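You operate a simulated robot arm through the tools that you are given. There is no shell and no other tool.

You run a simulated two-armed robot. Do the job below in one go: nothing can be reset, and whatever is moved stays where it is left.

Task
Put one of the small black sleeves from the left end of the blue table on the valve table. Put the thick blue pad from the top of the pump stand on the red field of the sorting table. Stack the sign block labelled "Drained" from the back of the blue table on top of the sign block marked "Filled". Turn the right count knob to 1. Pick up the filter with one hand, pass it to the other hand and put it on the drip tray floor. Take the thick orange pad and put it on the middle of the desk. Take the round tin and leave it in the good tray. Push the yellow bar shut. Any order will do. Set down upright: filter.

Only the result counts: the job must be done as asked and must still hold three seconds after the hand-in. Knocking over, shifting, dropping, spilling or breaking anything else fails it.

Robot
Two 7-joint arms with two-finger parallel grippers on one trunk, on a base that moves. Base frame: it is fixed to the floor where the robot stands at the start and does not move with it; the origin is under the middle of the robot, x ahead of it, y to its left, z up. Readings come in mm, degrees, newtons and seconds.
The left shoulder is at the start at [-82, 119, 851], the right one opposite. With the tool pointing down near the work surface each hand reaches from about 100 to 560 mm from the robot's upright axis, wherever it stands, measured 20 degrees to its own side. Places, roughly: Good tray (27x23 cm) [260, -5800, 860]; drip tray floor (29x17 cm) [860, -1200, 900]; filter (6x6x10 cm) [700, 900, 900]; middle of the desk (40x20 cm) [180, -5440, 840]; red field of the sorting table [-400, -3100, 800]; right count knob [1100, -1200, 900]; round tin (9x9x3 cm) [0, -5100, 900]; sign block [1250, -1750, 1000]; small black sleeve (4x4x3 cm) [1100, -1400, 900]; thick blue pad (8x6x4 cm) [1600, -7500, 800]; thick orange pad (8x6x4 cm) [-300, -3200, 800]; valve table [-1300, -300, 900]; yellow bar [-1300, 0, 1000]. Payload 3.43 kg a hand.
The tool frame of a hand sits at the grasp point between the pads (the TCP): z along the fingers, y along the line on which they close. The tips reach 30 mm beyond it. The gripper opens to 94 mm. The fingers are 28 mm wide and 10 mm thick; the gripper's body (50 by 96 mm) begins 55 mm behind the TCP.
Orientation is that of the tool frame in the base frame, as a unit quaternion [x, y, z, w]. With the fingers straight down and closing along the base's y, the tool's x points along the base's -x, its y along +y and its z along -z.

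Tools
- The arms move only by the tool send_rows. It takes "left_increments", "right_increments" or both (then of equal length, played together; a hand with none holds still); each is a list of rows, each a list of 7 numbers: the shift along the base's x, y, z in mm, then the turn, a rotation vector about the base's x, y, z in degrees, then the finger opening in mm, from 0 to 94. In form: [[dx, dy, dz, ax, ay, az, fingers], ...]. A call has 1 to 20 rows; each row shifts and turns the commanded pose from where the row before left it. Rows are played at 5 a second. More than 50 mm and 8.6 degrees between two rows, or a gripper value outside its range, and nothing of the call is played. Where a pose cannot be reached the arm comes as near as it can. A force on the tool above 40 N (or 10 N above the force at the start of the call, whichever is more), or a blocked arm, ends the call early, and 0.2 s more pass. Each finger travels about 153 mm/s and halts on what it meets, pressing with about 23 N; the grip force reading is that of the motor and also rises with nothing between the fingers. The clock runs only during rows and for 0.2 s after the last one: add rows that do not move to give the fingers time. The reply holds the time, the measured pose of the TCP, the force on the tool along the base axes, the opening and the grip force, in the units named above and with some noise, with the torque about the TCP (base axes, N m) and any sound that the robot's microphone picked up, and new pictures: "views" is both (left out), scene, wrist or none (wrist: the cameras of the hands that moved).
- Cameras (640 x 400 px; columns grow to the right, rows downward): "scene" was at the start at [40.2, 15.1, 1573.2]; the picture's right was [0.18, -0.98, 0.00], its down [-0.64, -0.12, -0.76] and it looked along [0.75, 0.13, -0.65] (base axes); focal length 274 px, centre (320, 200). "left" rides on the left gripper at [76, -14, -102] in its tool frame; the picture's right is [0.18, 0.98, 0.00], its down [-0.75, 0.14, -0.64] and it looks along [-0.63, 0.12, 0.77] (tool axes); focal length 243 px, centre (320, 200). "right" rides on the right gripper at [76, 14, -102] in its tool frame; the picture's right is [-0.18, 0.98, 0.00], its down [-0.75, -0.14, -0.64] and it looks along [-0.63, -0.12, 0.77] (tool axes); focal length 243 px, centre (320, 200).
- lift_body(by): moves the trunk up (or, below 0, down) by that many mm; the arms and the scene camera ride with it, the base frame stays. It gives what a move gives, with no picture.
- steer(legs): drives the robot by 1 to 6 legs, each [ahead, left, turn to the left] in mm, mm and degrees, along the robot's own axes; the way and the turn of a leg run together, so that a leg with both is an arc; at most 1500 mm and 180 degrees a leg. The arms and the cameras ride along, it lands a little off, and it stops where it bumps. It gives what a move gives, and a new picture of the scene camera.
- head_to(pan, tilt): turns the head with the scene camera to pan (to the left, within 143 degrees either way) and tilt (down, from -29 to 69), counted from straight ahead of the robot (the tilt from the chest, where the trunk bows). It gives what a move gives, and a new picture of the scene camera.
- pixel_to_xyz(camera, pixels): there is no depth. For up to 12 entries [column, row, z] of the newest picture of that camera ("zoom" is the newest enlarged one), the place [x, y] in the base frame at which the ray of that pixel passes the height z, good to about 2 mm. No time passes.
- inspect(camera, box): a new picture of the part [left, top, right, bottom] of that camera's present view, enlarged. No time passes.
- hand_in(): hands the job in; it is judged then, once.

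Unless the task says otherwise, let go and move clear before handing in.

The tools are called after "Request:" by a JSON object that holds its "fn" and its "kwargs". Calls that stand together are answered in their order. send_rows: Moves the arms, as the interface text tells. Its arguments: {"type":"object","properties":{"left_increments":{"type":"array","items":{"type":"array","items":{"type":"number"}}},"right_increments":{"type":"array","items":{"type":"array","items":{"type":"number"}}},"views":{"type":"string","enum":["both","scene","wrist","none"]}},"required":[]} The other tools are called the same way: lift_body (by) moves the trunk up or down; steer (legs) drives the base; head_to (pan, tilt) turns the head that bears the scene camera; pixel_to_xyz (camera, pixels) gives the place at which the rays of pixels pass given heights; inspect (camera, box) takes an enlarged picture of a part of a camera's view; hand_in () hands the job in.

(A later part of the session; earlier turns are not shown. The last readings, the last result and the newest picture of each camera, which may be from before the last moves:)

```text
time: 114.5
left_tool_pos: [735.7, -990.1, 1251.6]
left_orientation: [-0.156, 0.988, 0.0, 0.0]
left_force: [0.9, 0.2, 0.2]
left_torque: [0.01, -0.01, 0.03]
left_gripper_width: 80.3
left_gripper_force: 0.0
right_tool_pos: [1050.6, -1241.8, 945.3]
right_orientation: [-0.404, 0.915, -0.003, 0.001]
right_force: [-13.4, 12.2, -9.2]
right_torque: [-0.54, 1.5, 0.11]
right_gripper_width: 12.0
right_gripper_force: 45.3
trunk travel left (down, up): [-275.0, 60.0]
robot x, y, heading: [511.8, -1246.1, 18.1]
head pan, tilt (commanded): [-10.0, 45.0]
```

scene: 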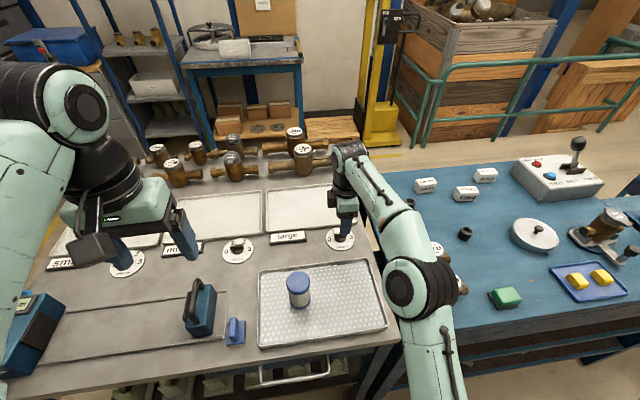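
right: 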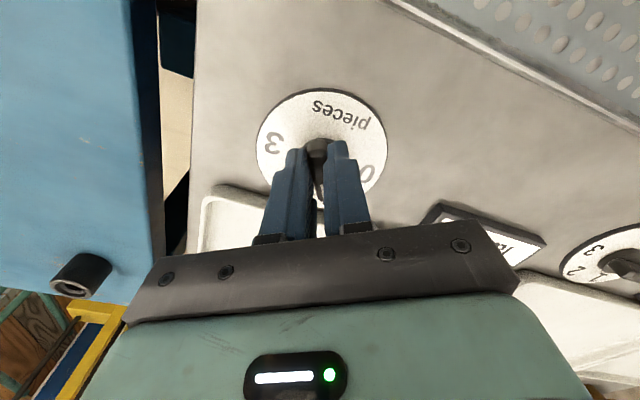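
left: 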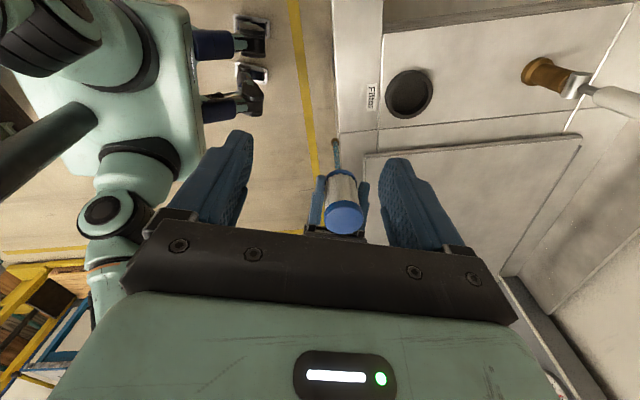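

Request:
{"fn": "send_rows", "kwargs": {"right_increments": [[-1, 1, 0, 0, 0, 0, 5], [0, 0, 0, 0, 0, 0, 14], [0, 0, 0, 0, 0, 0, 25], [0, 0, 0, 0, 0, 0, 45], [0, 0, 0, 0, 0, 0, 50], [0, 0, 15, 0, 0, 0, 50], [0, 0, 25, 0, 0, 0, 50], [0, 0, 30, 0, 0, 0, 50], [0, 0, 0, 0, 0, 0, 50]], "views": "both"}}

Request:
{"fn": "inspect", "kwargs": {"camera": "right", "box": [240, 60, 400, 190]}}

```text
time: 116.5
left_tool_pos: [736.5, -990.9, 1252.1]
left_orientation: [-0.156, 0.988, 0.001, -0.001]
left_force: [-0.2, 0.8, -0.1]
left_torque: [0.0, 0.03, 0.01]
left_gripper_width: 80.0
left_gripper_force: 0.0
right_tool_pos: [1051.0, -1241.8, 1012.4]
right_orientation: [-0.404, 0.915, -0.002, 0.001]
right_force: [-0.6, 0.6, 0.1]
right_torque: [-0.01, -0.01, -0.01]
right_gripper_width: 49.9
right_gripper_force: 0.1
trunk travel left (down, up): [-275.0, 60.0]
robot x, y, heading: [510.8, -1243.8, 18.1]
head pan, tilt (commanded): [-10.0, 45.0]
```

scene: 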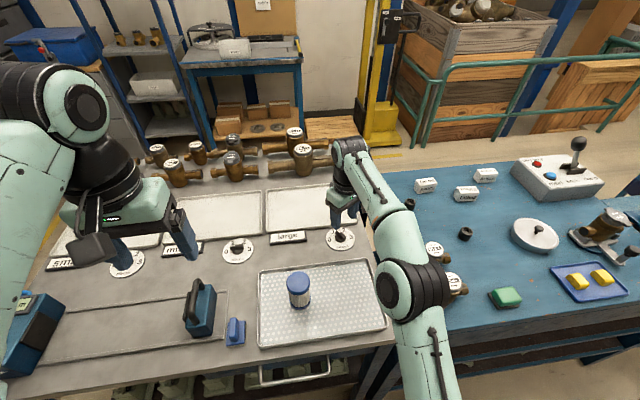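
right: 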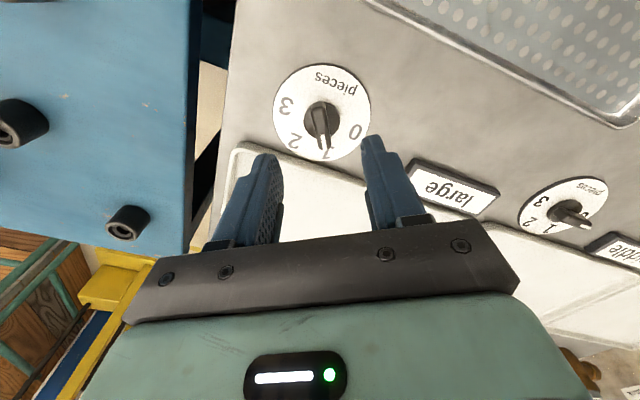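

```text
3.08 times, centred on (320, 125) of right
```

zoom: 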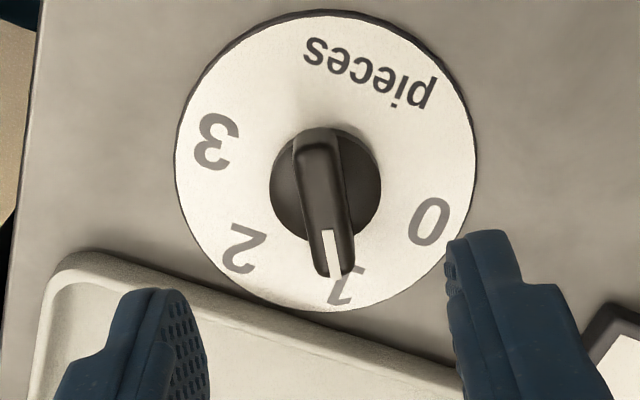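

The knob now points squarely at 1. I'll retract the right arm to neutral and back away to reposition in front of the blue table.

Request:
{"fn": "send_rows", "kwargs": {"right_increments": [[0, 0, 40, 0, 0, 0, 90], [-20, -6, 40, 0, 0, 0, 90], [-40, -12, 40, 0, 0, -7.4, 90], [-45, -14, 20, 0, 0, -7.4, 90], [-45, -14, 20, 0, 0, -7.4, 90], [-45, -14, 20, 0, 0, -7.4, 90], [0, 0, 0, 0, 0, 0, 90]], "views": "none"}}

Request:
{"fn": "steer", "kwargs": {"legs": [[-80, 0, 0], [0, -450, 0]]}}

```text
refused: row 3 steps farther than a row can; nothing moved
```

```text
time: 121.6
left_tool_pos: [797.9, -1443.2, 1252.6]
left_orientation: [-0.156, 0.988, 0.0, 0.0]
left_force: [0.6, 0.0, 0.2]
left_torque: [0.02, 0.03, 0.03]
left_gripper_width: 79.9
left_gripper_force: 0.0
right_tool_pos: [1112.5, -1695.6, 1013.5]
right_orientation: [-0.404, 0.915, -0.003, 0.001]
right_force: [0.4, -0.5, 0.1]
right_torque: [0.0, 0.0, 0.0]
right_gripper_width: 49.9
right_gripper_force: 0.0
trunk travel left (down, up): [-275.0, 60.0]
robot x, y, heading: [575.0, -1700.9, 18.2]
head pan, tilt (commanded): [-10.0, 45.0]
```

scene: 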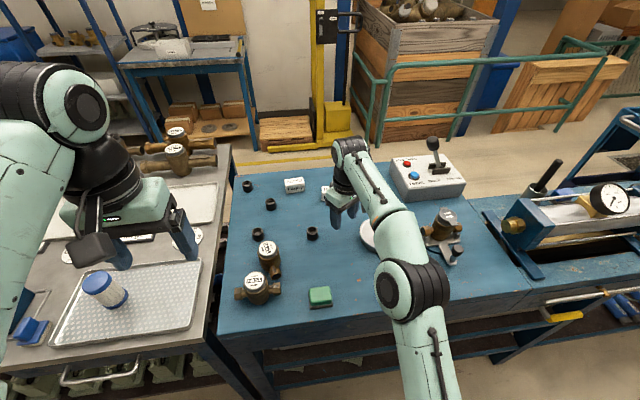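

My arm rows were refused (row 3 was too large), yet the drive ran with the arm still extended at z=1013; I must not batch such dependent calls. I'll check carefully that nothing was disturbed.

Request:
{"fn": "inspect", "kwargs": {"camera": "scene", "box": [200, 130, 480, 320]}}

Request:
{"fn": "inspect", "kwargs": {"camera": "right", "box": [0, 0, 640, 400]}}

Request:
{"fn": "inspect", "kwargs": {"camera": "scene", "box": [20, 220, 240, 380]}}

```text
2.11 times, centred on (340, 225) of scene
```

zoom: 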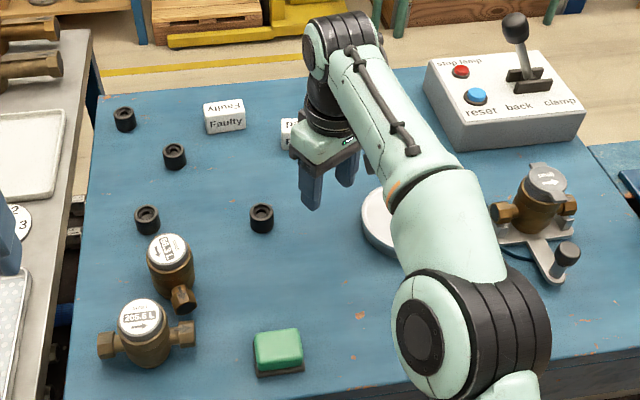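

```text
1.00 times, centred on (320, 200) of right (not enlarged: the box is as wide or as high as the picture)
```

zoom: 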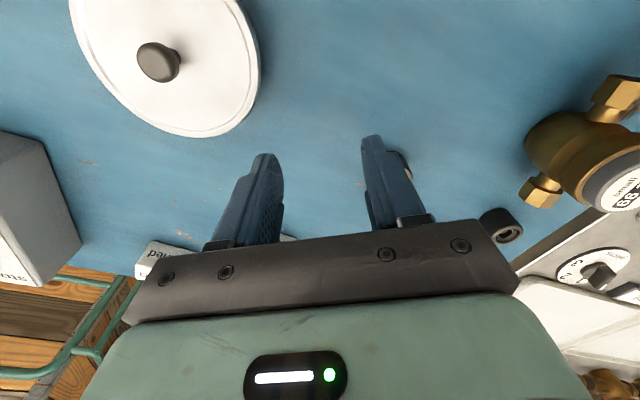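

```text
2.50 times, centred on (130, 300) of scene
```

zoom: 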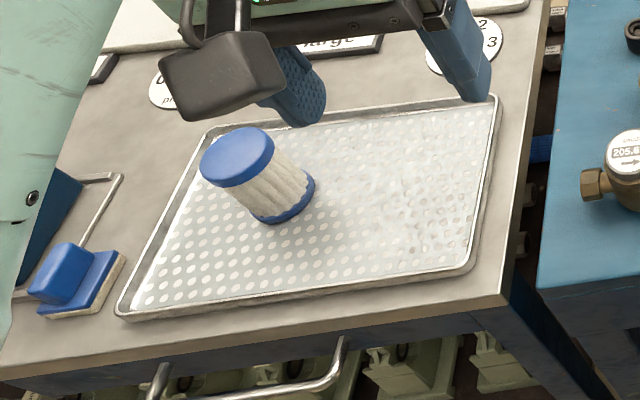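

The signs, sleeves and filter look fine, but the "66.3 L" meter at zoom (172,265) seems to be rotated from how I saw it earlier. I'll look closer and measure.

Request:
{"fn": "pixel_to_xyz", "kwargs": {"camera": "scene", "pixels": [[262, 268, 920], [253, 295, 920], [260, 246, 1000], [248, 278, 1000], [312, 233, 900], [248, 187, 900], [270, 203, 900], [257, 232, 900], [293, 190, 900]]}}

Request:
{"fn": "inspect", "kwargs": {"camera": "scene", "box": [220, 220, 300, 310]}}

```text
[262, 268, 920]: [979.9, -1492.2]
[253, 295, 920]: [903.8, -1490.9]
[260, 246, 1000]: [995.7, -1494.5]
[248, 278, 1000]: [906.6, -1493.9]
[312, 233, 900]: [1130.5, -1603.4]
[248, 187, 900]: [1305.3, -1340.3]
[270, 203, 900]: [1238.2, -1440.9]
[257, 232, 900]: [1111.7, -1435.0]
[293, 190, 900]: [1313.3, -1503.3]
```

```text
4.44 times, centred on (260, 265) of scene
```

zoom: 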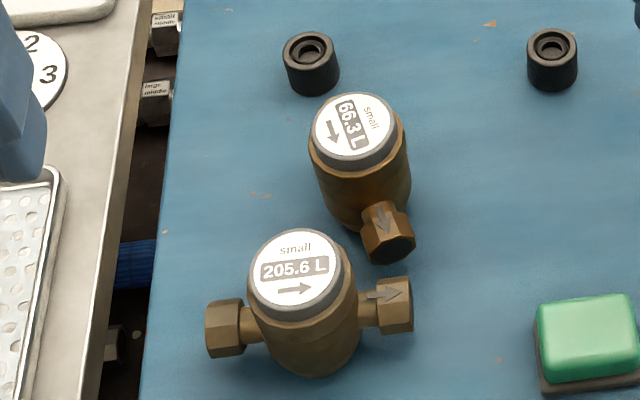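

The "66.3 L" meter was nudged about 32 mm to the right and turned about −73° by my forearm during that drive; everything else matches its earlier place. I'll restore it. First, raise and retract the right arm safely.

Request:
{"fn": "send_rows", "kwargs": {"right_increments": [[0, 0, 30, 0, 0, 0, 50], [0, 0, 40, 0, 0, 0, 50], [0, 0, 40, 0, 0, 0, 50], [-20, -6, 35, 0, 0, 0, 50], [-30, -10, 25, 0, 0, 0, 50], [0, 0, 0, 0, 0, 0, 50]], "views": "both"}}

```text
time: 123.0
left_tool_pos: [800.4, -1442.6, 1252.0]
left_orientation: [-0.155, 0.988, 0.0, -0.001]
left_force: [-0.2, -0.4, 0.1]
left_torque: [-0.02, 0.06, 0.0]
left_gripper_width: 80.0
left_gripper_force: 0.1
right_tool_pos: [1029.6, -1709.4, 1169.4]
right_orientation: [-0.404, 0.915, -0.002, 0.001]
right_force: [0.7, 0.2, 0.2]
right_torque: [-0.01, 0.01, 0.0]
right_gripper_width: 49.8
right_gripper_force: 0.1
right hand out of reach, approached as far as the arm can: row 2, 3
trunk travel left (down, up): [-275.0, 60.0]
robot x, y, heading: [576.0, -1696.6, 18.2]
head pan, tilt (commanded): [-10.0, 45.0]
```

scene: 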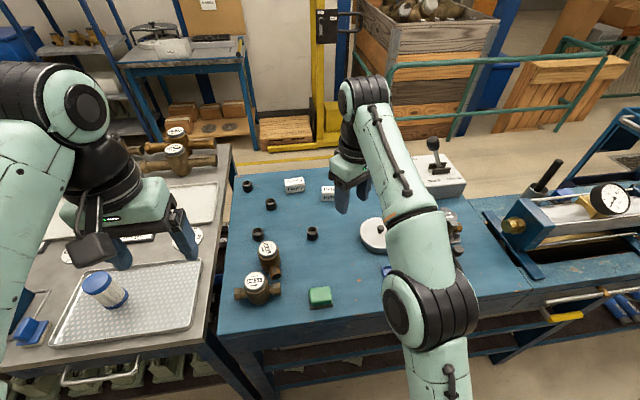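
right: 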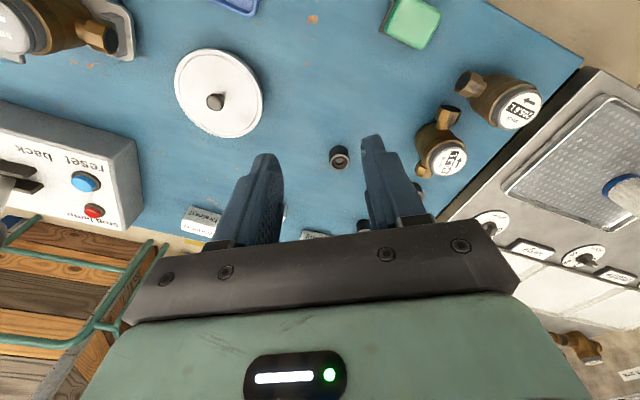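

Right camera confirms the meters at (440,150) and (512,105). Retracting the right arm further to neutral.

Request:
{"fn": "send_rows", "kwargs": {"right_increments": [[-33, -2, 8, 0, 0, -7.4, 50], [-33, -2, 8, 0, 0, -7.4, 50], [-33, -2, 8, 0, 0, -7.4, 50], [-33, -2, 8, 0, 0, -7.4, 50], [0, 0, 0, 0, 0, 0, 50]], "views": "both"}}

```text
time: 124.2
left_tool_pos: [801.0, -1442.0, 1252.5]
left_orientation: [-0.155, 0.988, 0.001, -0.001]
left_force: [0.0, 0.1, 0.1]
left_torque: [-0.01, 0.0, 0.0]
left_gripper_width: 80.0
left_gripper_force: 0.0
right_tool_pos: [894.7, -1719.3, 1200.0]
right_orientation: [-0.156, 0.988, -0.003, 0.0]
right_force: [-0.7, 0.1, 0.9]
right_torque: [0.03, 0.03, 0.0]
right_gripper_width: 50.1
right_gripper_force: 0.0
trunk travel left (down, up): [-275.0, 60.0]
robot x, y, heading: [572.2, -1696.4, 17.8]
head pan, tilt (commanded): [-10.0, 45.0]
```

scene: 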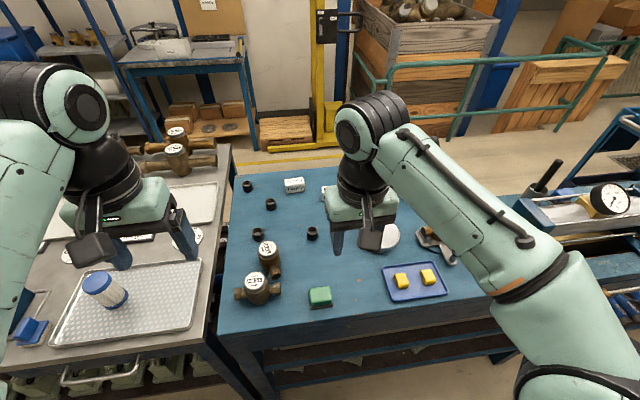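
right: 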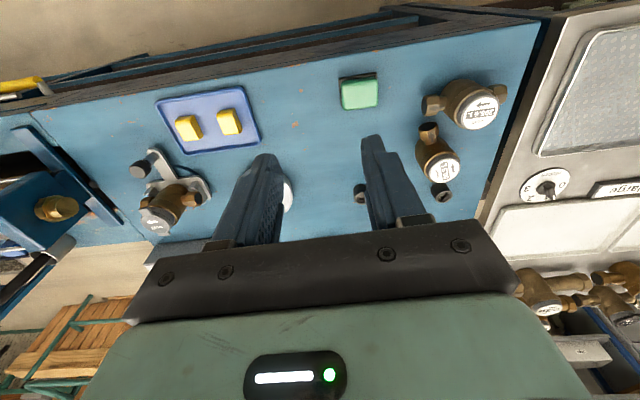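

Now I'll bring the left hand over the displaced meter, starting high.

Request:
{"fn": "send_rows", "kwargs": {"left_increments": [[39, -13.8, -20, 0, 0, 0, 90], [39, -13.8, -20, 0, 0, 0, 90], [39, -13.8, -20, 0, 0, 0, 90], [39, -13.8, -20, 0, 0, 0, 90], [39, -13.8, -20, 0, 0, 0, 90], [0, 0, 0, 0, 0, 0, 90]], "views": "both"}}

Request:
{"fn": "inspect", "kwargs": {"camera": "left", "box": [240, 20, 440, 180]}}

```text
time: 125.6
left_tool_pos: [962.0, -1504.2, 1165.5]
left_orientation: [-0.155, 0.988, 0.001, 0.001]
left_force: [0.0, -0.8, 0.3]
left_torque: [0.02, -0.02, 0.01]
left_gripper_width: 89.9
left_gripper_force: 0.1
left hand out of reach, approached as far as the arm can: row 5
right_tool_pos: [895.6, -1720.2, 1203.0]
right_orientation: [-0.157, 0.988, -0.002, 0.001]
right_force: [0.3, 0.4, 0.0]
right_torque: [-0.02, 0.01, -0.01]
right_gripper_width: 50.2
right_gripper_force: 0.1
trunk travel left (down, up): [-275.0, 60.0]
robot x, y, heading: [575.9, -1700.3, 18.0]
head pan, tilt (commanded): [-10.0, 45.0]
```

scene: 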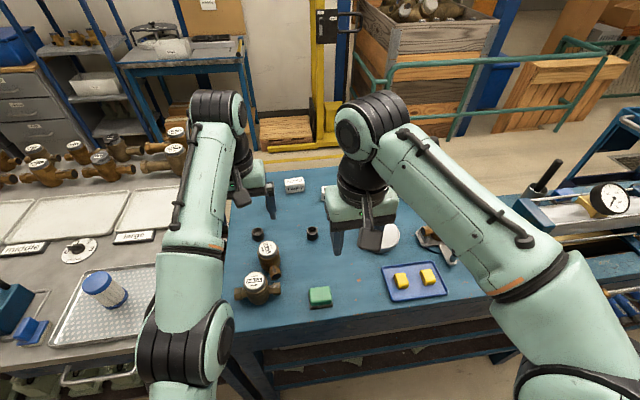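
left: 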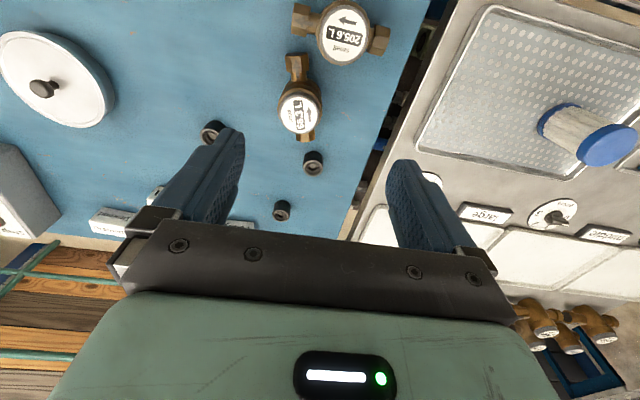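

```text
2.50 times, centred on (340, 100) of left
```

zoom: 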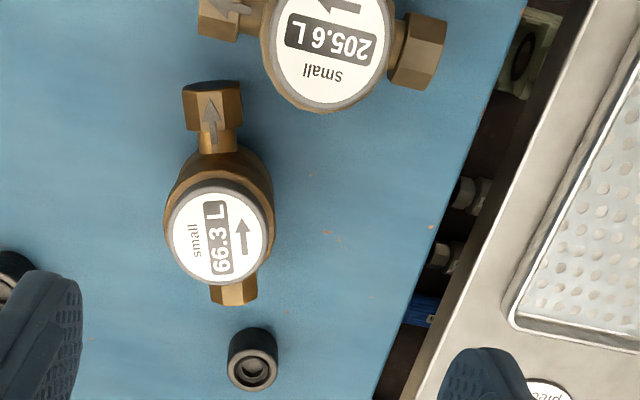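

Request:
{"fn": "pixel_to_xyz", "kwargs": {"camera": "zoom", "pixels": [[219, 237, 985], [219, 237, 1000], [219, 237, 970], [332, 42, 985], [332, 42, 1000], [332, 42, 970], [213, 100, 935], [236, 294, 935], [215, 22, 935], [420, 50, 935], [252, 370, 905]]}}

```text
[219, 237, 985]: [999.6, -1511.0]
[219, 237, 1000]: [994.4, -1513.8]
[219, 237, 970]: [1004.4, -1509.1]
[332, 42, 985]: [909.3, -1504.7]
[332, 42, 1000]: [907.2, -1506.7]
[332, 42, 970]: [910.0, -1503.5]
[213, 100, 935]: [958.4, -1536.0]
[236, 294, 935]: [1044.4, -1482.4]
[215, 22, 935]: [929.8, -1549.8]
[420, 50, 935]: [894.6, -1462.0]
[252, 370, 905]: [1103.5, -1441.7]
```

Meter "66.3 L" is at (1000,−1511) with axis −148°; it should be back at about (994,−1480) with axis ≈ −73°. I'll align the left hand across its pipes and lower.

Request:
{"fn": "send_rows", "kwargs": {"left_increments": [[0, 0, -40, 0, 0, 7, 90], [0, 0, -40, 0, 0, 7, 90], [19, -3.5, -15, 0, 0, 0, 90], [19, -3.5, 0, 0, 0, 0, 90], [0, 0, 0, 0, 0, 0, 90]], "views": "wrist"}}

Request:
{"fn": "inspect", "kwargs": {"camera": "left", "box": [220, 40, 420, 200]}}

```text
time: 126.8
left_tool_pos: [999.8, -1508.7, 1068.8]
left_orientation: [-0.275, 0.961, 0.001, 0.0]
left_force: [0.4, -0.1, 0.4]
left_torque: [-0.01, -0.01, -0.02]
left_gripper_width: 90.3
left_gripper_force: 0.1
right_tool_pos: [894.0, -1719.4, 1202.3]
right_orientation: [-0.156, 0.988, -0.003, -0.001]
right_force: [0.2, 0.0, 0.3]
right_torque: [0.02, 0.02, 0.01]
right_gripper_width: 49.9
right_gripper_force: 0.1
trunk travel left (down, up): [-275.0, 60.0]
robot x, y, heading: [579.7, -1695.7, 17.9]
head pan, tilt (commanded): [-10.0, 45.0]
```

left: 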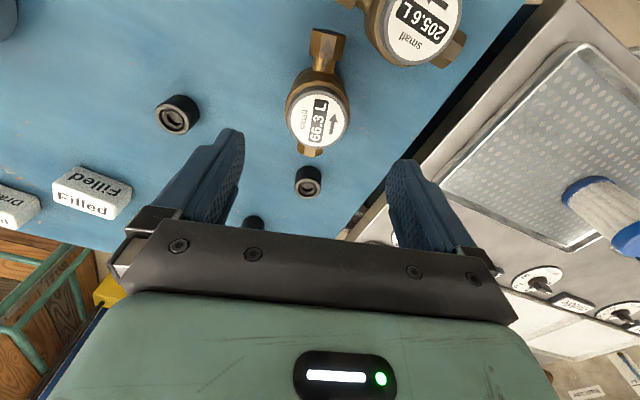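

```text
2.50 times, centred on (320, 120) of left
```

zoom: 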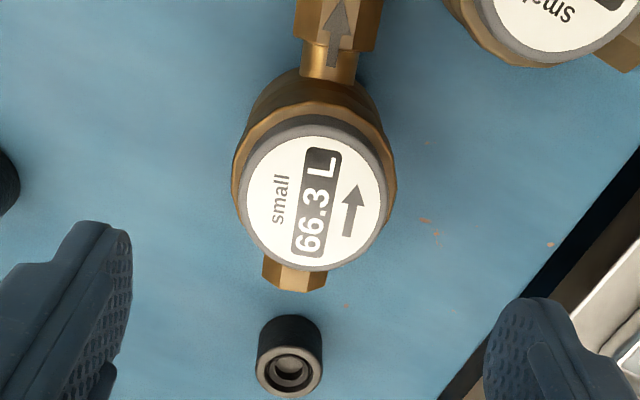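

Centred within a few mm. Lowering the left hand around the meter body and closing gently.

Request:
{"fn": "send_rows", "kwargs": {"left_increments": [[-1.2, -3.6, -30, 0, 0, 0, 90], [0, 0, -35, 0, 0, 0, 90], [0, 0, -25, 0, 0, 0, 90], [0, 0, -20, 0, 0, 0, 90], [0, 0, 0, 0, 0, 0, 90]], "views": "wrist"}}

```text
time: 128.0
left_tool_pos: [999.4, -1513.4, 958.9]
left_orientation: [-0.274, 0.962, 0.0, 0.001]
left_force: [0.5, 0.0, -1.2]
left_torque: [0.02, 0.01, -0.01]
left_gripper_width: 90.1
left_gripper_force: 0.1
right_tool_pos: [894.2, -1718.9, 1201.2]
right_orientation: [-0.157, 0.988, -0.003, 0.001]
right_force: [0.0, -0.3, -0.8]
right_torque: [0.04, 0.02, 0.02]
right_gripper_width: 50.0
right_gripper_force: 0.1
trunk travel left (down, up): [-275.0, 60.0]
robot x, y, heading: [580.4, -1700.5, 18.1]
head pan, tilt (commanded): [-10.0, 45.0]
```

left: 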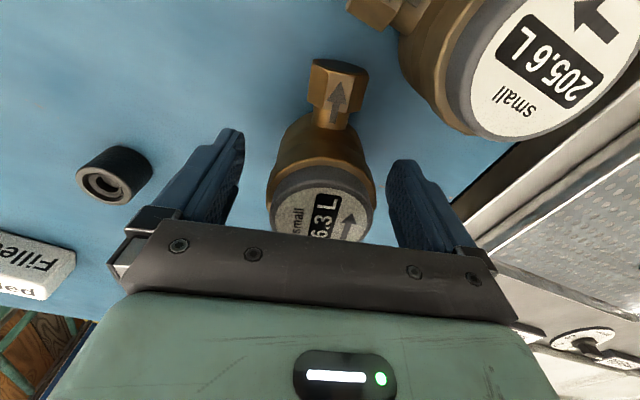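

Request:
{"fn": "send_rows", "kwargs": {"left_increments": [[0, 0, 0, 0, 0, 0, 75], [0, 0, 0, 0, 0, 0, 62], [0, 0, 0, 0, 0, 0, 50], [0, 0, 0, 0, 0, 0, 40], [0, 0, 0, 0, 0, 0, 40]], "views": "wrist"}}

```text
time: 129.2
left_tool_pos: [998.7, -1512.0, 959.5]
left_orientation: [-0.275, 0.961, 0.0, -0.001]
left_force: [-0.4, 1.9, 1.0]
left_torque: [-0.01, -0.04, 0.0]
left_gripper_width: 56.8
left_gripper_force: 23.1
right_tool_pos: [894.4, -1719.1, 1201.8]
right_orientation: [-0.156, 0.988, -0.004, 0.001]
right_force: [0.0, -0.5, -0.5]
right_torque: [0.01, 0.01, 0.03]
right_gripper_width: 50.3
right_gripper_force: 0.1
trunk travel left (down, up): [-275.0, 60.0]
robot x, y, heading: [573.7, -1699.0, 18.0]
head pan, tilt (commanded): [-10.0, 45.0]
```

left: 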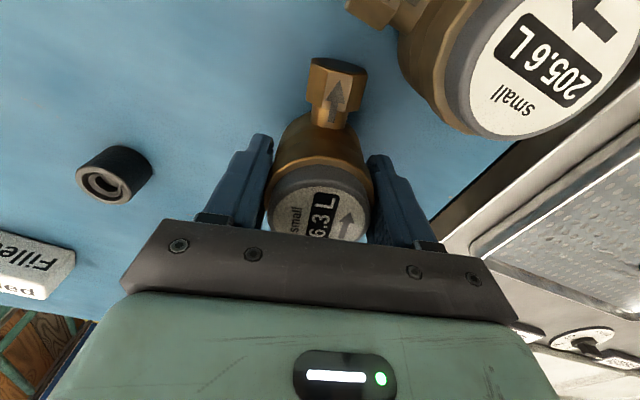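

Gripped at 56.8 mm. Lift 8 mm, rotate +75.5°, shift back by (−5,+31), then lower.

Request:
{"fn": "send_rows", "kwargs": {"left_increments": [[0, 0, 4, 0, 0, 0, 40], [0, 0, 4, 0, 0, 0, 40], [0, 0, 0, 0, 0, 8.39, 40], [0, 0, 0, 0, 0, 8.39, 40], [0, 0, 0, 0, 0, 8.39, 40], [0, 0, 0, 0, 0, 8.39, 40], [0, 0, 0, 0, 0, 8.39, 40], [0, 0, 0, 0, 0, 8.39, 40], [0, 0, 0, 0, 0, 8.39, 40], [0, 0, 0, 0, 0, 8.39, 40], [0, 0, 0, 0, 0, 8.39, 40], [-2.5, 16, 0, 0, 0, 0, 40], [-2.5, 15, 0, 0, 0, 0, 40], [0, 0, 0, 0, 0, 0, 40]], "views": "both"}}

```text
time: 132.2
left_tool_pos: [993.2, -1482.0, 965.9]
left_orientation: [0.806, -0.592, -0.001, 0.0]
left_force: [0.6, 0.0, -3.8]
left_torque: [0.02, -0.01, 0.01]
left_gripper_width: 56.8
left_gripper_force: 23.1
right_tool_pos: [895.7, -1719.5, 1201.9]
right_orientation: [-0.156, 0.988, -0.003, 0.001]
right_force: [-0.2, -1.0, 0.0]
right_torque: [0.02, 0.01, -0.02]
right_gripper_width: 49.8
right_gripper_force: 0.2
trunk travel left (down, up): [-275.0, 60.0]
robot x, y, heading: [577.2, -1696.9, 18.2]
head pan, tilt (commanded): [-10.0, 45.0]
```

scene: 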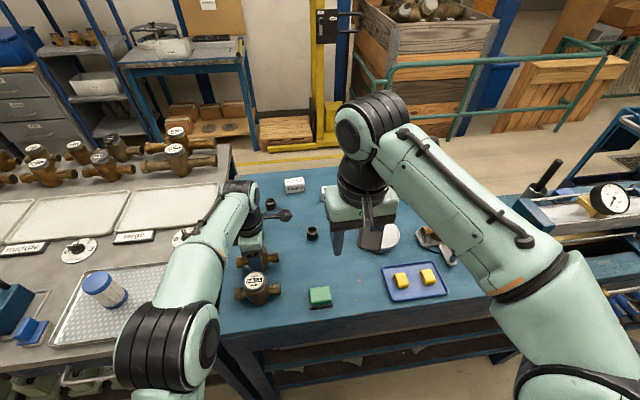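
left: 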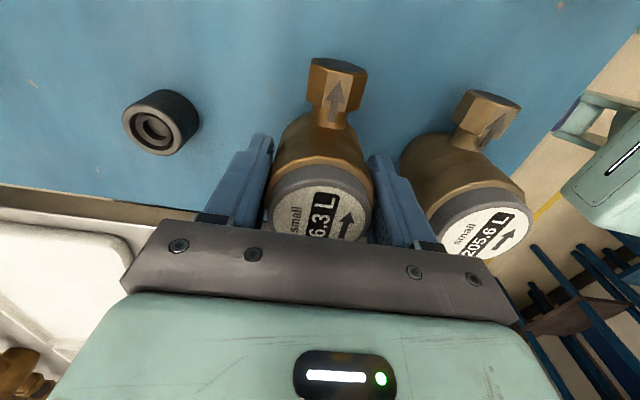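

The meter is parallel to its neighbour again. Lowering it onto the table.

Request:
{"fn": "send_rows", "kwargs": {"left_increments": [[0, 0, -3, 0, 0, 0, 40], [0, 0, -3, 0, 0, 0, 40], [0, 0, -1, 0, 0, 0, 40], [0, 0, -1, 0, 0, 0, 40], [0, 0, 0, 0, 0, 0, 40]], "views": "none"}}

```text
time: 133.4
left_tool_pos: [992.8, -1480.4, 960.0]
left_orientation: [0.805, -0.593, 0.001, 0.0]
left_force: [0.9, 1.0, 6.3]
left_torque: [0.09, 0.13, -0.02]
left_gripper_width: 56.7
left_gripper_force: 23.1
right_tool_pos: [893.2, -1719.3, 1201.5]
right_orientation: [-0.157, 0.988, -0.003, 0.001]
right_force: [-0.2, -0.6, -0.1]
right_torque: [-0.03, 0.0, -0.02]
right_gripper_width: 50.1
right_gripper_force: 0.1
trunk travel left (down, up): [-275.0, 60.0]
robot x, y, heading: [577.4, -1699.9, 18.1]
head pan, tilt (commanded): [-10.0, 45.0]
```

It is down (force turned +6 N). Opening only to 67 mm, since the other meter is close, then straight up.

Request:
{"fn": "send_rows", "kwargs": {"left_increments": [[0, 0, 0.5, 0, 0, 0, 58], [0, 0, 0, 0, 0, 0, 62], [0, 0, 0, 0, 0, 0, 67], [0, 0, 0, 0, 0, 0, 67], [0, 0, 20, 0, 0, 0, 67], [0, 0, 30, 0, 0, 0, 67], [0, 0, 40, 0, 0, 0, 67], [0, 0, 40, 0, 0, 0, 67], [0, 0, 30, 0, 0, 0, 67], [0, 0, 0, 0, 0, 0, 67]], "views": "both"}}

Request:
{"fn": "inspect", "kwargs": {"camera": "left", "box": [240, 0, 520, 200]}}

```text
time: 135.6
left_tool_pos: [992.1, -1480.7, 1119.0]
left_orientation: [0.805, -0.593, 0.0, 0.001]
left_force: [0.4, 0.3, -0.7]
left_torque: [0.01, 0.0, 0.02]
left_gripper_width: 67.2
left_gripper_force: 0.0
right_tool_pos: [893.9, -1719.5, 1201.4]
right_orientation: [-0.156, 0.988, -0.003, 0.002]
right_force: [-0.1, -0.7, -0.1]
right_torque: [0.01, 0.02, 0.02]
right_gripper_width: 49.9
right_gripper_force: 0.0
trunk travel left (down, up): [-275.0, 60.0]
robot x, y, heading: [575.4, -1696.5, 18.2]
head pan, tilt (commanded): [-10.0, 45.0]
```

scene: 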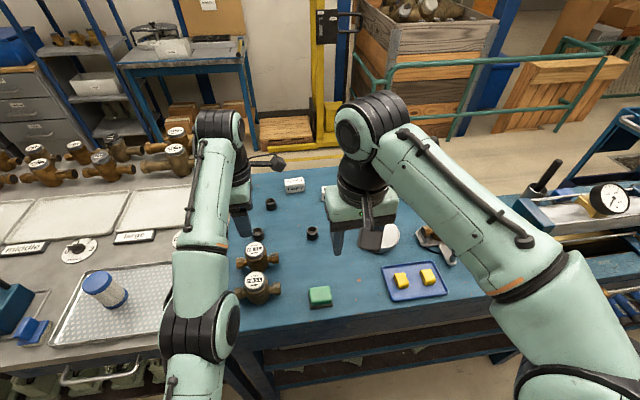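
left: 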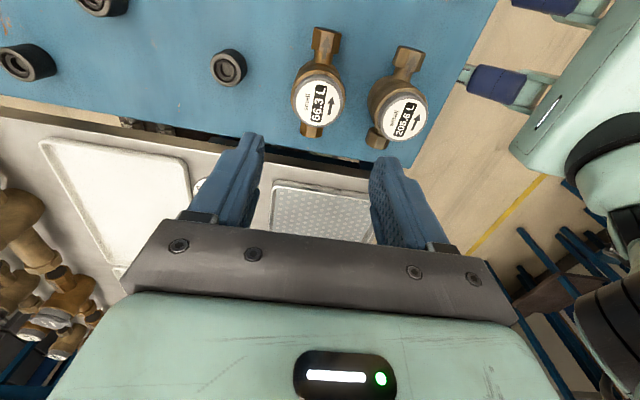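

```text
2.00 times, centred on (380, 100) of left
```

zoom: 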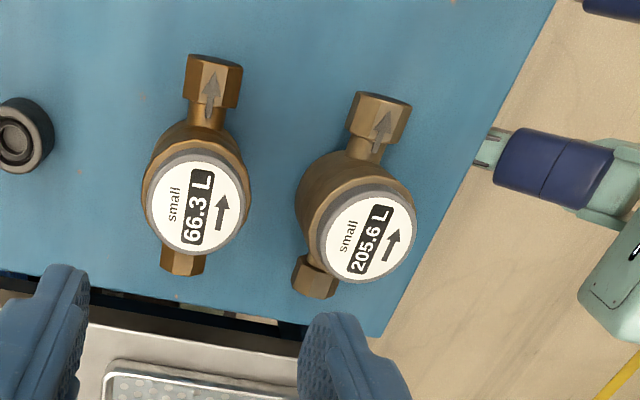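

The meter is back in place beside its neighbour. I'll now retract the left arm to neutral.

Request:
{"fn": "send_rows", "kwargs": {"left_increments": [[0, 0, 40, 0, 0, 0, 67], [-20, 4, 40, 0, 0, 0, 67], [-30, 6, 35, 0, 0, 0, 67], [-40, 8, 10, 0, 0, -8.2, 80], [-40, 8, 5, 0, 0, -8.2, 80], [-40, 8, 0, 0, 0, -8.2, 80], [-40, 8, 0, 0, 0, -8.2, 80], [-30, 8, 0, 0, 0, -8.2, 80], [0, 0, 0, 0, 0, -8.2, 80], [0, 0, 0, 0, 0, -8.2, 80], [0, 0, 0, 0, 0, -8.2, 80], [0, 0, 0, 0, 0, -8.2, 80], [0, 0, 0, 0, 0, -8.2, 80], [0, 0, 0, 0, 0, -7.5, 80]], "right_increments": [[0, 0, 0, 0, 0, 0, 50], [0, 0, 0, 0, 0, 0, 50], [0, 0, 0, 0, 0, 0, 50], [-20, -6, 0, 0, 0, 0, 50], [-20, -6, 0, 0, 0, 0, 50], [-20, -6, 0, 0, 0, 0, 50], [0, 0, 0, 0, 0, 0, 50], [0, 0, 0, 0, 0, 0, 50], [0, 0, 0, 0, 0, 0, 50], [0, 0, 0, 0, 0, 0, 50], [0, 0, 0, 0, 0, 0, 50], [0, 0, 0, 0, 0, 0, 50], [0, 0, 0, 0, 0, 0, 50], [0, 0, 0, 0, 0, 0, 50]], "views": "both"}}

```text
time: 138.6
left_tool_pos: [766.6, -1436.1, 1178.4]
left_orientation: [-0.153, 0.988, 0.002, 0.0]
left_force: [0.7, -0.4, 0.4]
left_torque: [0.04, -0.01, 0.03]
left_gripper_width: 80.3
left_gripper_force: 0.1
left hand out of reach, approached as far as the arm can: row 1, 2
right_tool_pos: [834.5, -1737.1, 1201.9]
right_orientation: [-0.157, 0.988, -0.003, 0.0]
right_force: [0.2, -0.5, -0.5]
right_torque: [0.01, 0.05, 0.02]
right_gripper_width: 50.3
right_gripper_force: 0.1
trunk travel left (down, up): [-275.0, 60.0]
robot x, y, heading: [574.9, -1694.6, 18.2]
head pan, tilt (commanded): [-10.0, 45.0]
```

scene: 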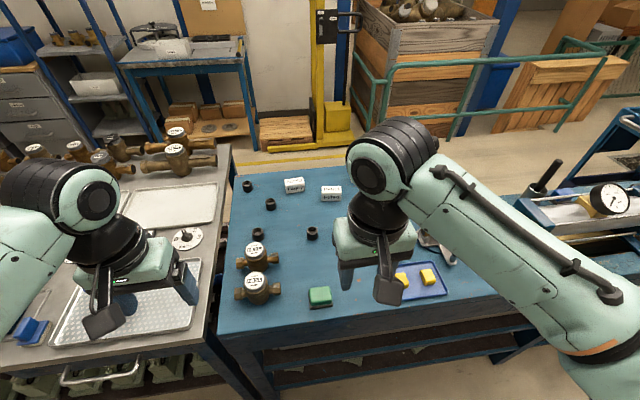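
right: 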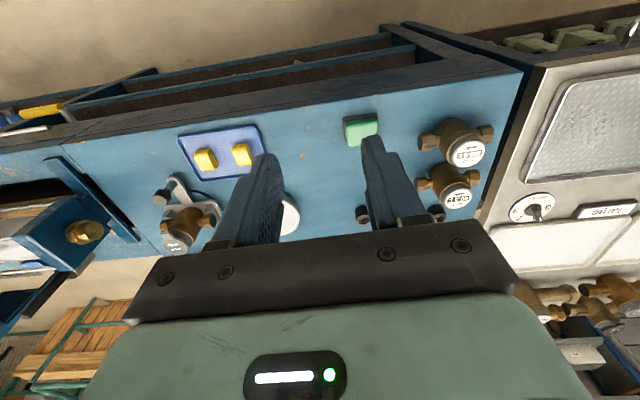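
left: 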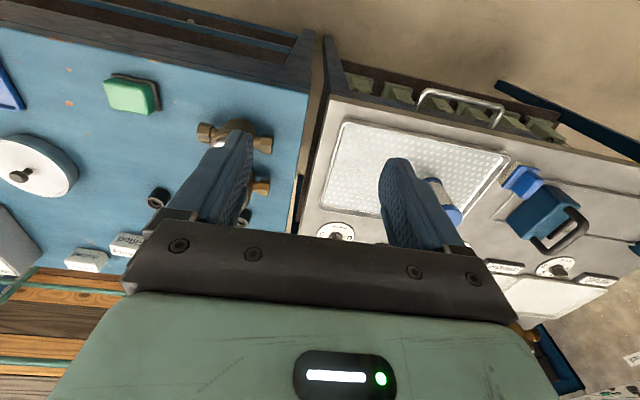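

Now the sign blocks: "Faulty" at (294,185) and "Filled" at (331,192); "Drained" is hidden behind the right wrist. I'll measure and zoom.

Request:
{"fn": "pixel_to_xyz", "kwargs": {"camera": "scene", "pixels": [[331, 192, 900], [331, 192, 930], [294, 185, 900], [312, 233, 900], [270, 204, 900], [248, 187, 900], [258, 236, 900], [340, 320, 880]]}}

Request:
{"fn": "inspect", "kwargs": {"camera": "scene", "box": [230, 160, 390, 260]}}

```text
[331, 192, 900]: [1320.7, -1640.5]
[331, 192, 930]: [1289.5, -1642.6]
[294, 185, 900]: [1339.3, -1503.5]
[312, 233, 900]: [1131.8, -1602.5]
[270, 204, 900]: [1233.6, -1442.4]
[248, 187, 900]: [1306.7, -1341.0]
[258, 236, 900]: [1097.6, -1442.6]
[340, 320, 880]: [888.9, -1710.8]
```

```text
4.00 times, centred on (310, 210) of scene
```

zoom: 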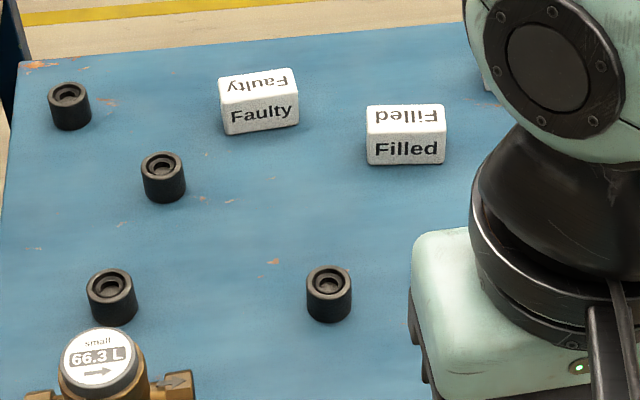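

The blocks are about 60×40×35 mm, and they're deep on the table (≈700 mm ahead), so I'll use a forward-pitched grip. First raise both hands, then drive closer and to the right.

Request:
{"fn": "send_rows", "kwargs": {"left_increments": [[0, 0, 30, 0, 0, 0, 80], [0, 0, 30, 0, 0, 0, 80], [0, 0, 20, 0, 0, 0, 80], [0, 0, 0, 0, 0, 0, 80]], "right_increments": [[0, 0, 20, 0, 0, 0, 90], [0, 0, 20, 0, 0, 0, 90], [0, 0, 10, 0, 0, 0, 90], [0, 0, 0, 0, 0, 0, 90]], "views": "none"}}

```text
time: 139.6
left_tool_pos: [772.1, -1433.9, 1245.9]
left_orientation: [-0.153, 0.988, -0.004, -0.009]
left_force: [0.1, 0.6, -0.2]
left_torque: [0.01, -0.01, 0.01]
left_gripper_width: 80.3
left_gripper_force: 0.1
left hand out of reach, approached as far as the arm can: row 3
right_tool_pos: [835.0, -1737.1, 1251.4]
right_orientation: [-0.156, 0.988, -0.003, 0.001]
right_force: [0.3, -0.8, -0.1]
right_torque: [0.0, -0.07, -0.01]
right_gripper_width: 90.1
right_gripper_force: 0.2
trunk travel left (down, up): [-275.0, 60.0]
robot x, y, heading: [577.5, -1699.3, 18.1]
head pan, tilt (commanded): [-10.0, 45.0]
```

Request:
{"fn": "steer", "kwargs": {"legs": [[0, -100, 0], [85, 0, 0]]}}

```text
time: 141.8
left_tool_pos: [882.0, -1502.3, 1245.8]
left_orientation: [-0.153, 0.988, -0.003, -0.01]
left_force: [0.9, -0.9, -0.7]
left_torque: [-0.03, 0.05, 0.0]
left_gripper_width: 80.1
left_gripper_force: 0.0
right_tool_pos: [944.9, -1805.3, 1251.9]
right_orientation: [-0.157, 0.988, -0.003, 0.001]
right_force: [0.3, 0.1, -0.4]
right_torque: [-0.02, -0.01, -0.01]
right_gripper_width: 90.2
right_gripper_force: 0.0
trunk travel left (down, up): [-275.0, 60.0]
robot x, y, heading: [686.9, -1768.2, 18.4]
head pan, tilt (commanded): [-10.0, 45.0]
```

scene: 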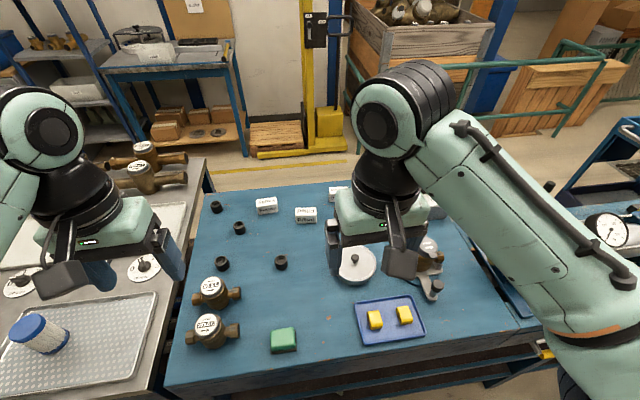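

Request:
{"fn": "inspect", "kwargs": {"camera": "scene", "box": [240, 170, 400, 270]}}

Request:
{"fn": "inspect", "kwargs": {"camera": "left", "box": [0, 100, 240, 280]}}

Request:
{"fn": "inspect", "kwargs": {"camera": "right", "box": [0, 0, 640, 400]}}

```text
4.00 times, centred on (320, 220) of scene
```

zoom: 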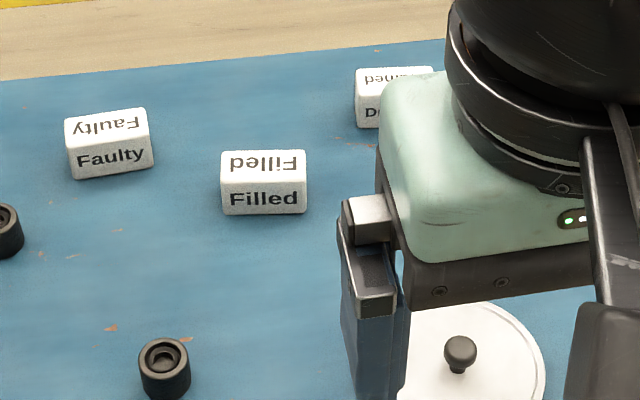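

```text
2.22 times, centred on (120, 190) of left
```

zoom: 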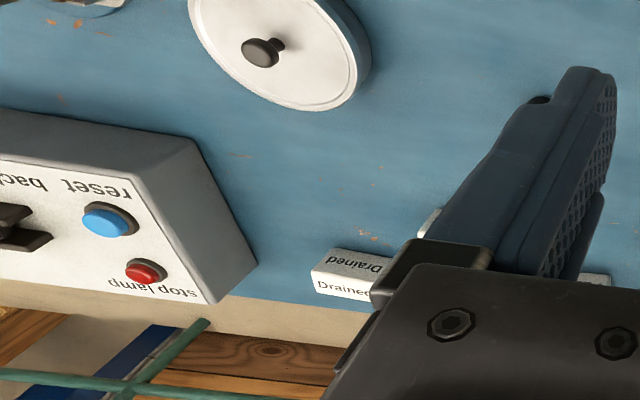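

```text
1.00 times, centred on (320, 200) of right (not enlarged: the box is as wide or as high as the picture)
```

zoom: 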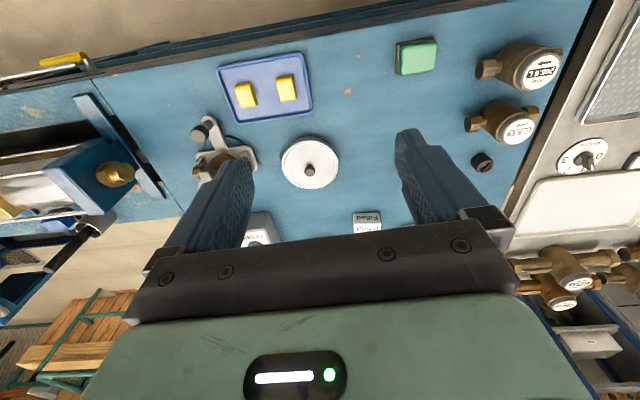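

Request:
{"fn": "pixel_to_xyz", "kwargs": {"camera": "scene", "pixels": [[295.7, 223.5, 900], [316.5, 222.5, 900], [295.5, 215, 930], [316.5, 214.5, 930], [295.5, 208, 930], [316, 207.5, 930], [329.5, 201.5, 900], [329.2, 194.5, 930], [329.2, 187.5, 930], [257, 214.5, 900], [278, 212, 900]]}}

Request:
{"fn": "pixel_to_xyz", "kwargs": {"camera": "zoom", "pixels": [[367, 224, 900], [367, 224, 930]]}}

```text
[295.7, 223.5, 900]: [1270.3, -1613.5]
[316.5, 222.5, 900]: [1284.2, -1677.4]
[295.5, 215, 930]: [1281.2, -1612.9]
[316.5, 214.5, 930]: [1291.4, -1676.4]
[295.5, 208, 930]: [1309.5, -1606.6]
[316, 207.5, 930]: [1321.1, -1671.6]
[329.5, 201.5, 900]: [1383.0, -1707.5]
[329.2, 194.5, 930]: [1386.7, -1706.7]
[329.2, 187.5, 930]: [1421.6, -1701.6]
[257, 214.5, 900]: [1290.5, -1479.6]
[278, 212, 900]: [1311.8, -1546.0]
```

```text
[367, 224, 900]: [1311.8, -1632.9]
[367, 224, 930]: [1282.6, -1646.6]
```

"Drained" is ≈(1401,−1736) near the back edge with the control box close on its right; "Filled" is ≈(1291,−1641). I'll drive a bit closer and pitch the right hand forward 50°.

Request:
{"fn": "steer", "kwargs": {"legs": [[0, -60, 0], [40, 0, 0]]}}

```text
time: 143.5
left_tool_pos: [935.4, -1546.0, 1245.6]
left_orientation: [-0.153, 0.988, -0.004, -0.009]
left_force: [1.3, 0.5, -0.2]
left_torque: [0.03, 0.04, 0.03]
left_gripper_width: 80.0
left_gripper_force: 0.1
right_tool_pos: [999.3, -1850.2, 1253.0]
right_orientation: [-0.158, 0.988, -0.002, 0.002]
right_force: [-0.4, 0.1, 0.3]
right_torque: [0.0, 0.03, 0.0]
right_gripper_width: 90.0
right_gripper_force: 0.1
trunk travel left (down, up): [-275.0, 60.0]
robot x, y, heading: [740.8, -1808.9, 18.2]
head pan, tilt (commanded): [-10.0, 45.0]
```

scene: 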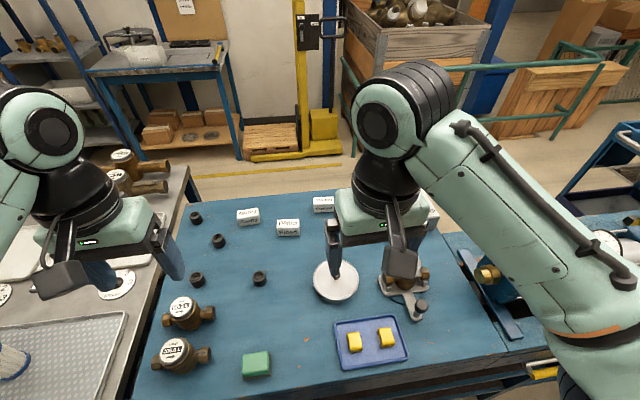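

Request:
{"fn": "send_rows", "kwargs": {"right_increments": [[0, 0, 0, 2.6, -7.9, 0, 80], [0, 0, 0, 2.6, -7.9, 0, 80], [0, 0, 0, 2.6, -7.9, 0, 80], [0, 0, 0, 2.6, -7.9, 0, 80], [0, 0, 0, 2.6, -7.9, 0, 80], [0, 0, 0, 2.6, -7.9, 0, 80], [0, 0, 0, 0, 0, 0, 80]], "views": "both"}}

```text
time: 145.1
left_tool_pos: [936.7, -1546.0, 1245.2]
left_orientation: [-0.153, 0.988, -0.005, -0.009]
left_force: [0.6, 1.0, -0.5]
left_torque: [0.0, 0.01, 0.01]
left_gripper_width: 80.0
left_gripper_force: 0.2
right_tool_pos: [1000.7, -1848.5, 1253.3]
right_orientation: [-0.141, 0.895, 0.065, 0.418]
right_force: [0.0, -0.4, -0.5]
right_torque: [-0.01, -0.02, 0.02]
right_gripper_width: 80.3
right_gripper_force: 0.0
trunk travel left (down, up): [-275.0, 60.0]
robot x, y, heading: [742.6, -1809.6, 17.9]
head pan, tilt (commanded): [-10.0, 45.0]
```

scene: 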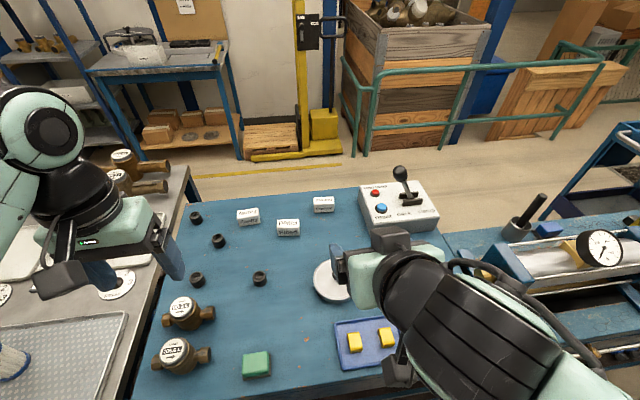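
right: 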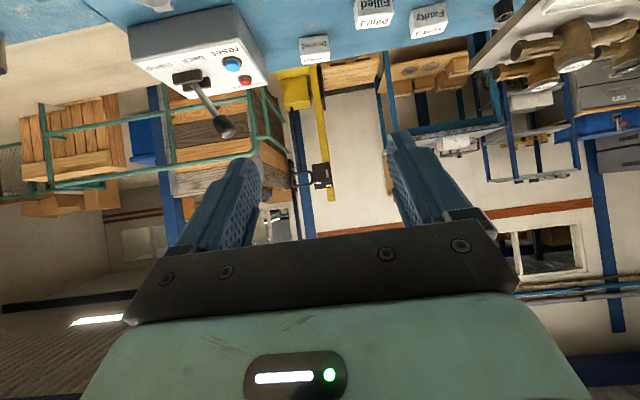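

Both blocks are visible now: "Filled" at (288,227), "Drained" at (324,204). Zooming for exact positions.

Request:
{"fn": "inspect", "kwargs": {"camera": "scene", "box": [230, 170, 390, 270]}}

Request:
{"fn": "inspect", "kwargs": {"camera": "right", "box": [220, 0, 480, 120]}}

```text
4.00 times, centred on (310, 220) of scene
```

zoom: 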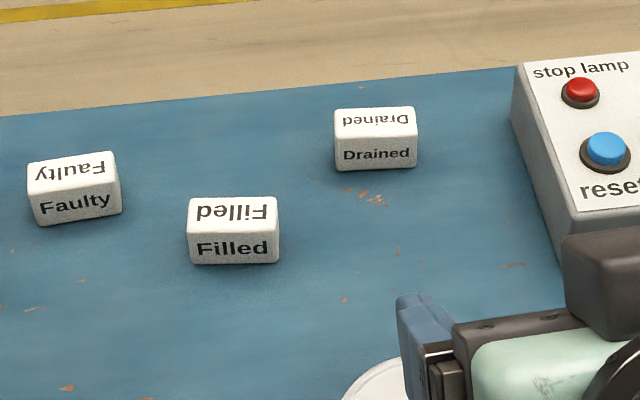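

```text
2.46 times, centred on (350, 60) of right
```

zoom: 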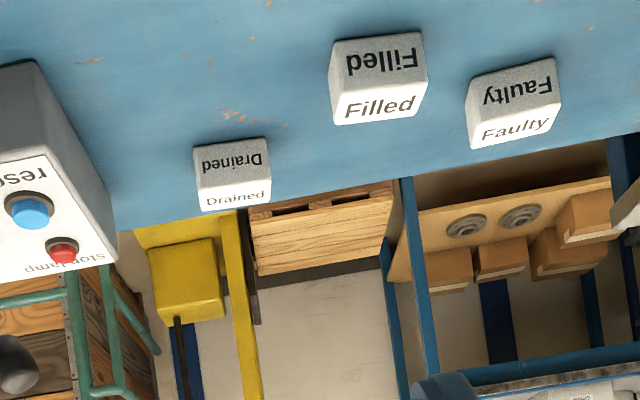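

Request:
{"fn": "pixel_to_xyz", "kwargs": {"camera": "scene", "pixels": [[314, 212.5, 900], [334.25, 211.5, 900], [313.75, 205, 940], [334.25, 204, 940], [313.75, 198, 940], [333.75, 196.75, 940], [277.25, 235.75, 900], [299.75, 235.25, 900], [277, 228, 940], [300, 227.5, 940], [277.25, 220, 940], [299.5, 219.25, 940]]}}

Request:
{"fn": "pixel_to_xyz", "kwargs": {"camera": "scene", "pixels": [[365, 232, 900], [360, 205, 900], [335, 275, 950], [365, 232, 960]]}}

```text
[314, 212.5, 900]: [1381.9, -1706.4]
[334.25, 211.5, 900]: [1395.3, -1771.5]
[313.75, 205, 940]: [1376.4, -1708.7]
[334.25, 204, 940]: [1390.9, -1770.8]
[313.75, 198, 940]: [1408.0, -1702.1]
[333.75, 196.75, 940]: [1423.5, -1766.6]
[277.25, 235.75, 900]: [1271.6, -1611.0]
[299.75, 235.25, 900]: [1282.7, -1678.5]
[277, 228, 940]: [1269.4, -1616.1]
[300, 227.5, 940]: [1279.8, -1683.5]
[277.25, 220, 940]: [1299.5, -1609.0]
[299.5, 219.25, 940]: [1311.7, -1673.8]
```

```text
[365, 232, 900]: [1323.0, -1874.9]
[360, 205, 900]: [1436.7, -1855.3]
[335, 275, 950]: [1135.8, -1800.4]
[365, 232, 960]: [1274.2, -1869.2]
```

Block geometry: Drained centre (1401,−1737), width axis −77°, table z≈900, block height ≈38 mm. I'll move the right hand to a standoff behind and above it along its tool axis.

Request:
{"fn": "send_rows", "kwargs": {"right_increments": [[42, 11.5, -18, 0, 0, -0.7, 88], [42, 11.5, -18, 0, 0, -0.7, 88], [42, 11.5, -18, 0, 0, -0.7, 88], [42, 11.5, -18, 0, 0, -0.7, 88], [42, 11.5, -18, 0, 0, -0.7, 88], [42, 11.5, -18, 0, 0, -0.7, 88], [42, 11.5, -18, 0, 0, -0.7, 88], [42, 11.5, -18, 0, 0, -0.4, 88], [0, 0, 0, 0, 0, 0, 88]], "views": "both"}}

```text
time: 147.1
left_tool_pos: [936.4, -1547.6, 1244.0]
left_orientation: [-0.154, 0.988, -0.004, -0.01]
left_force: [0.8, 0.8, -0.1]
left_torque: [0.01, 0.0, 0.02]
left_gripper_width: 80.1
left_gripper_force: 0.0
right_tool_pos: [1335.0, -1759.9, 1110.4]
right_orientation: [-0.101, 0.901, 0.045, 0.42]
right_force: [-0.1, 0.9, 0.2]
right_torque: [0.02, 0.0, -0.02]
right_gripper_width: 87.8
right_gripper_force: 0.0
trunk travel left (down, up): [-275.0, 60.0]
robot x, y, heading: [743.4, -1808.7, 18.3]
head pan, tilt (commanded): [-10.0, 45.0]
```

scene: 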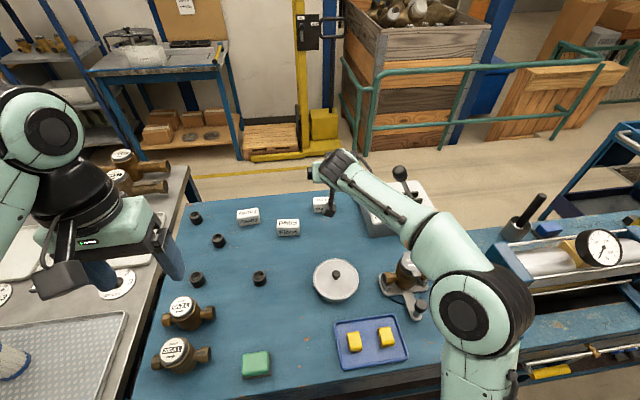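
right: 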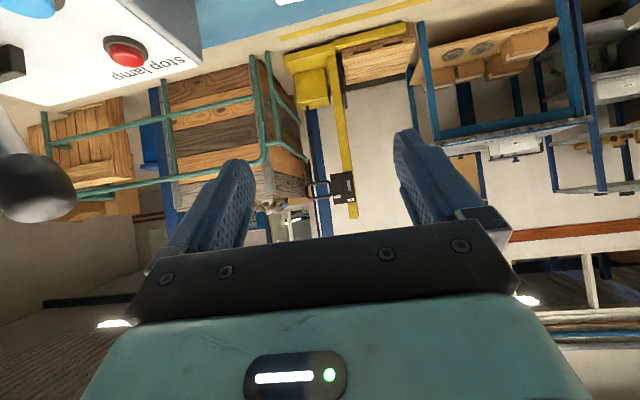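

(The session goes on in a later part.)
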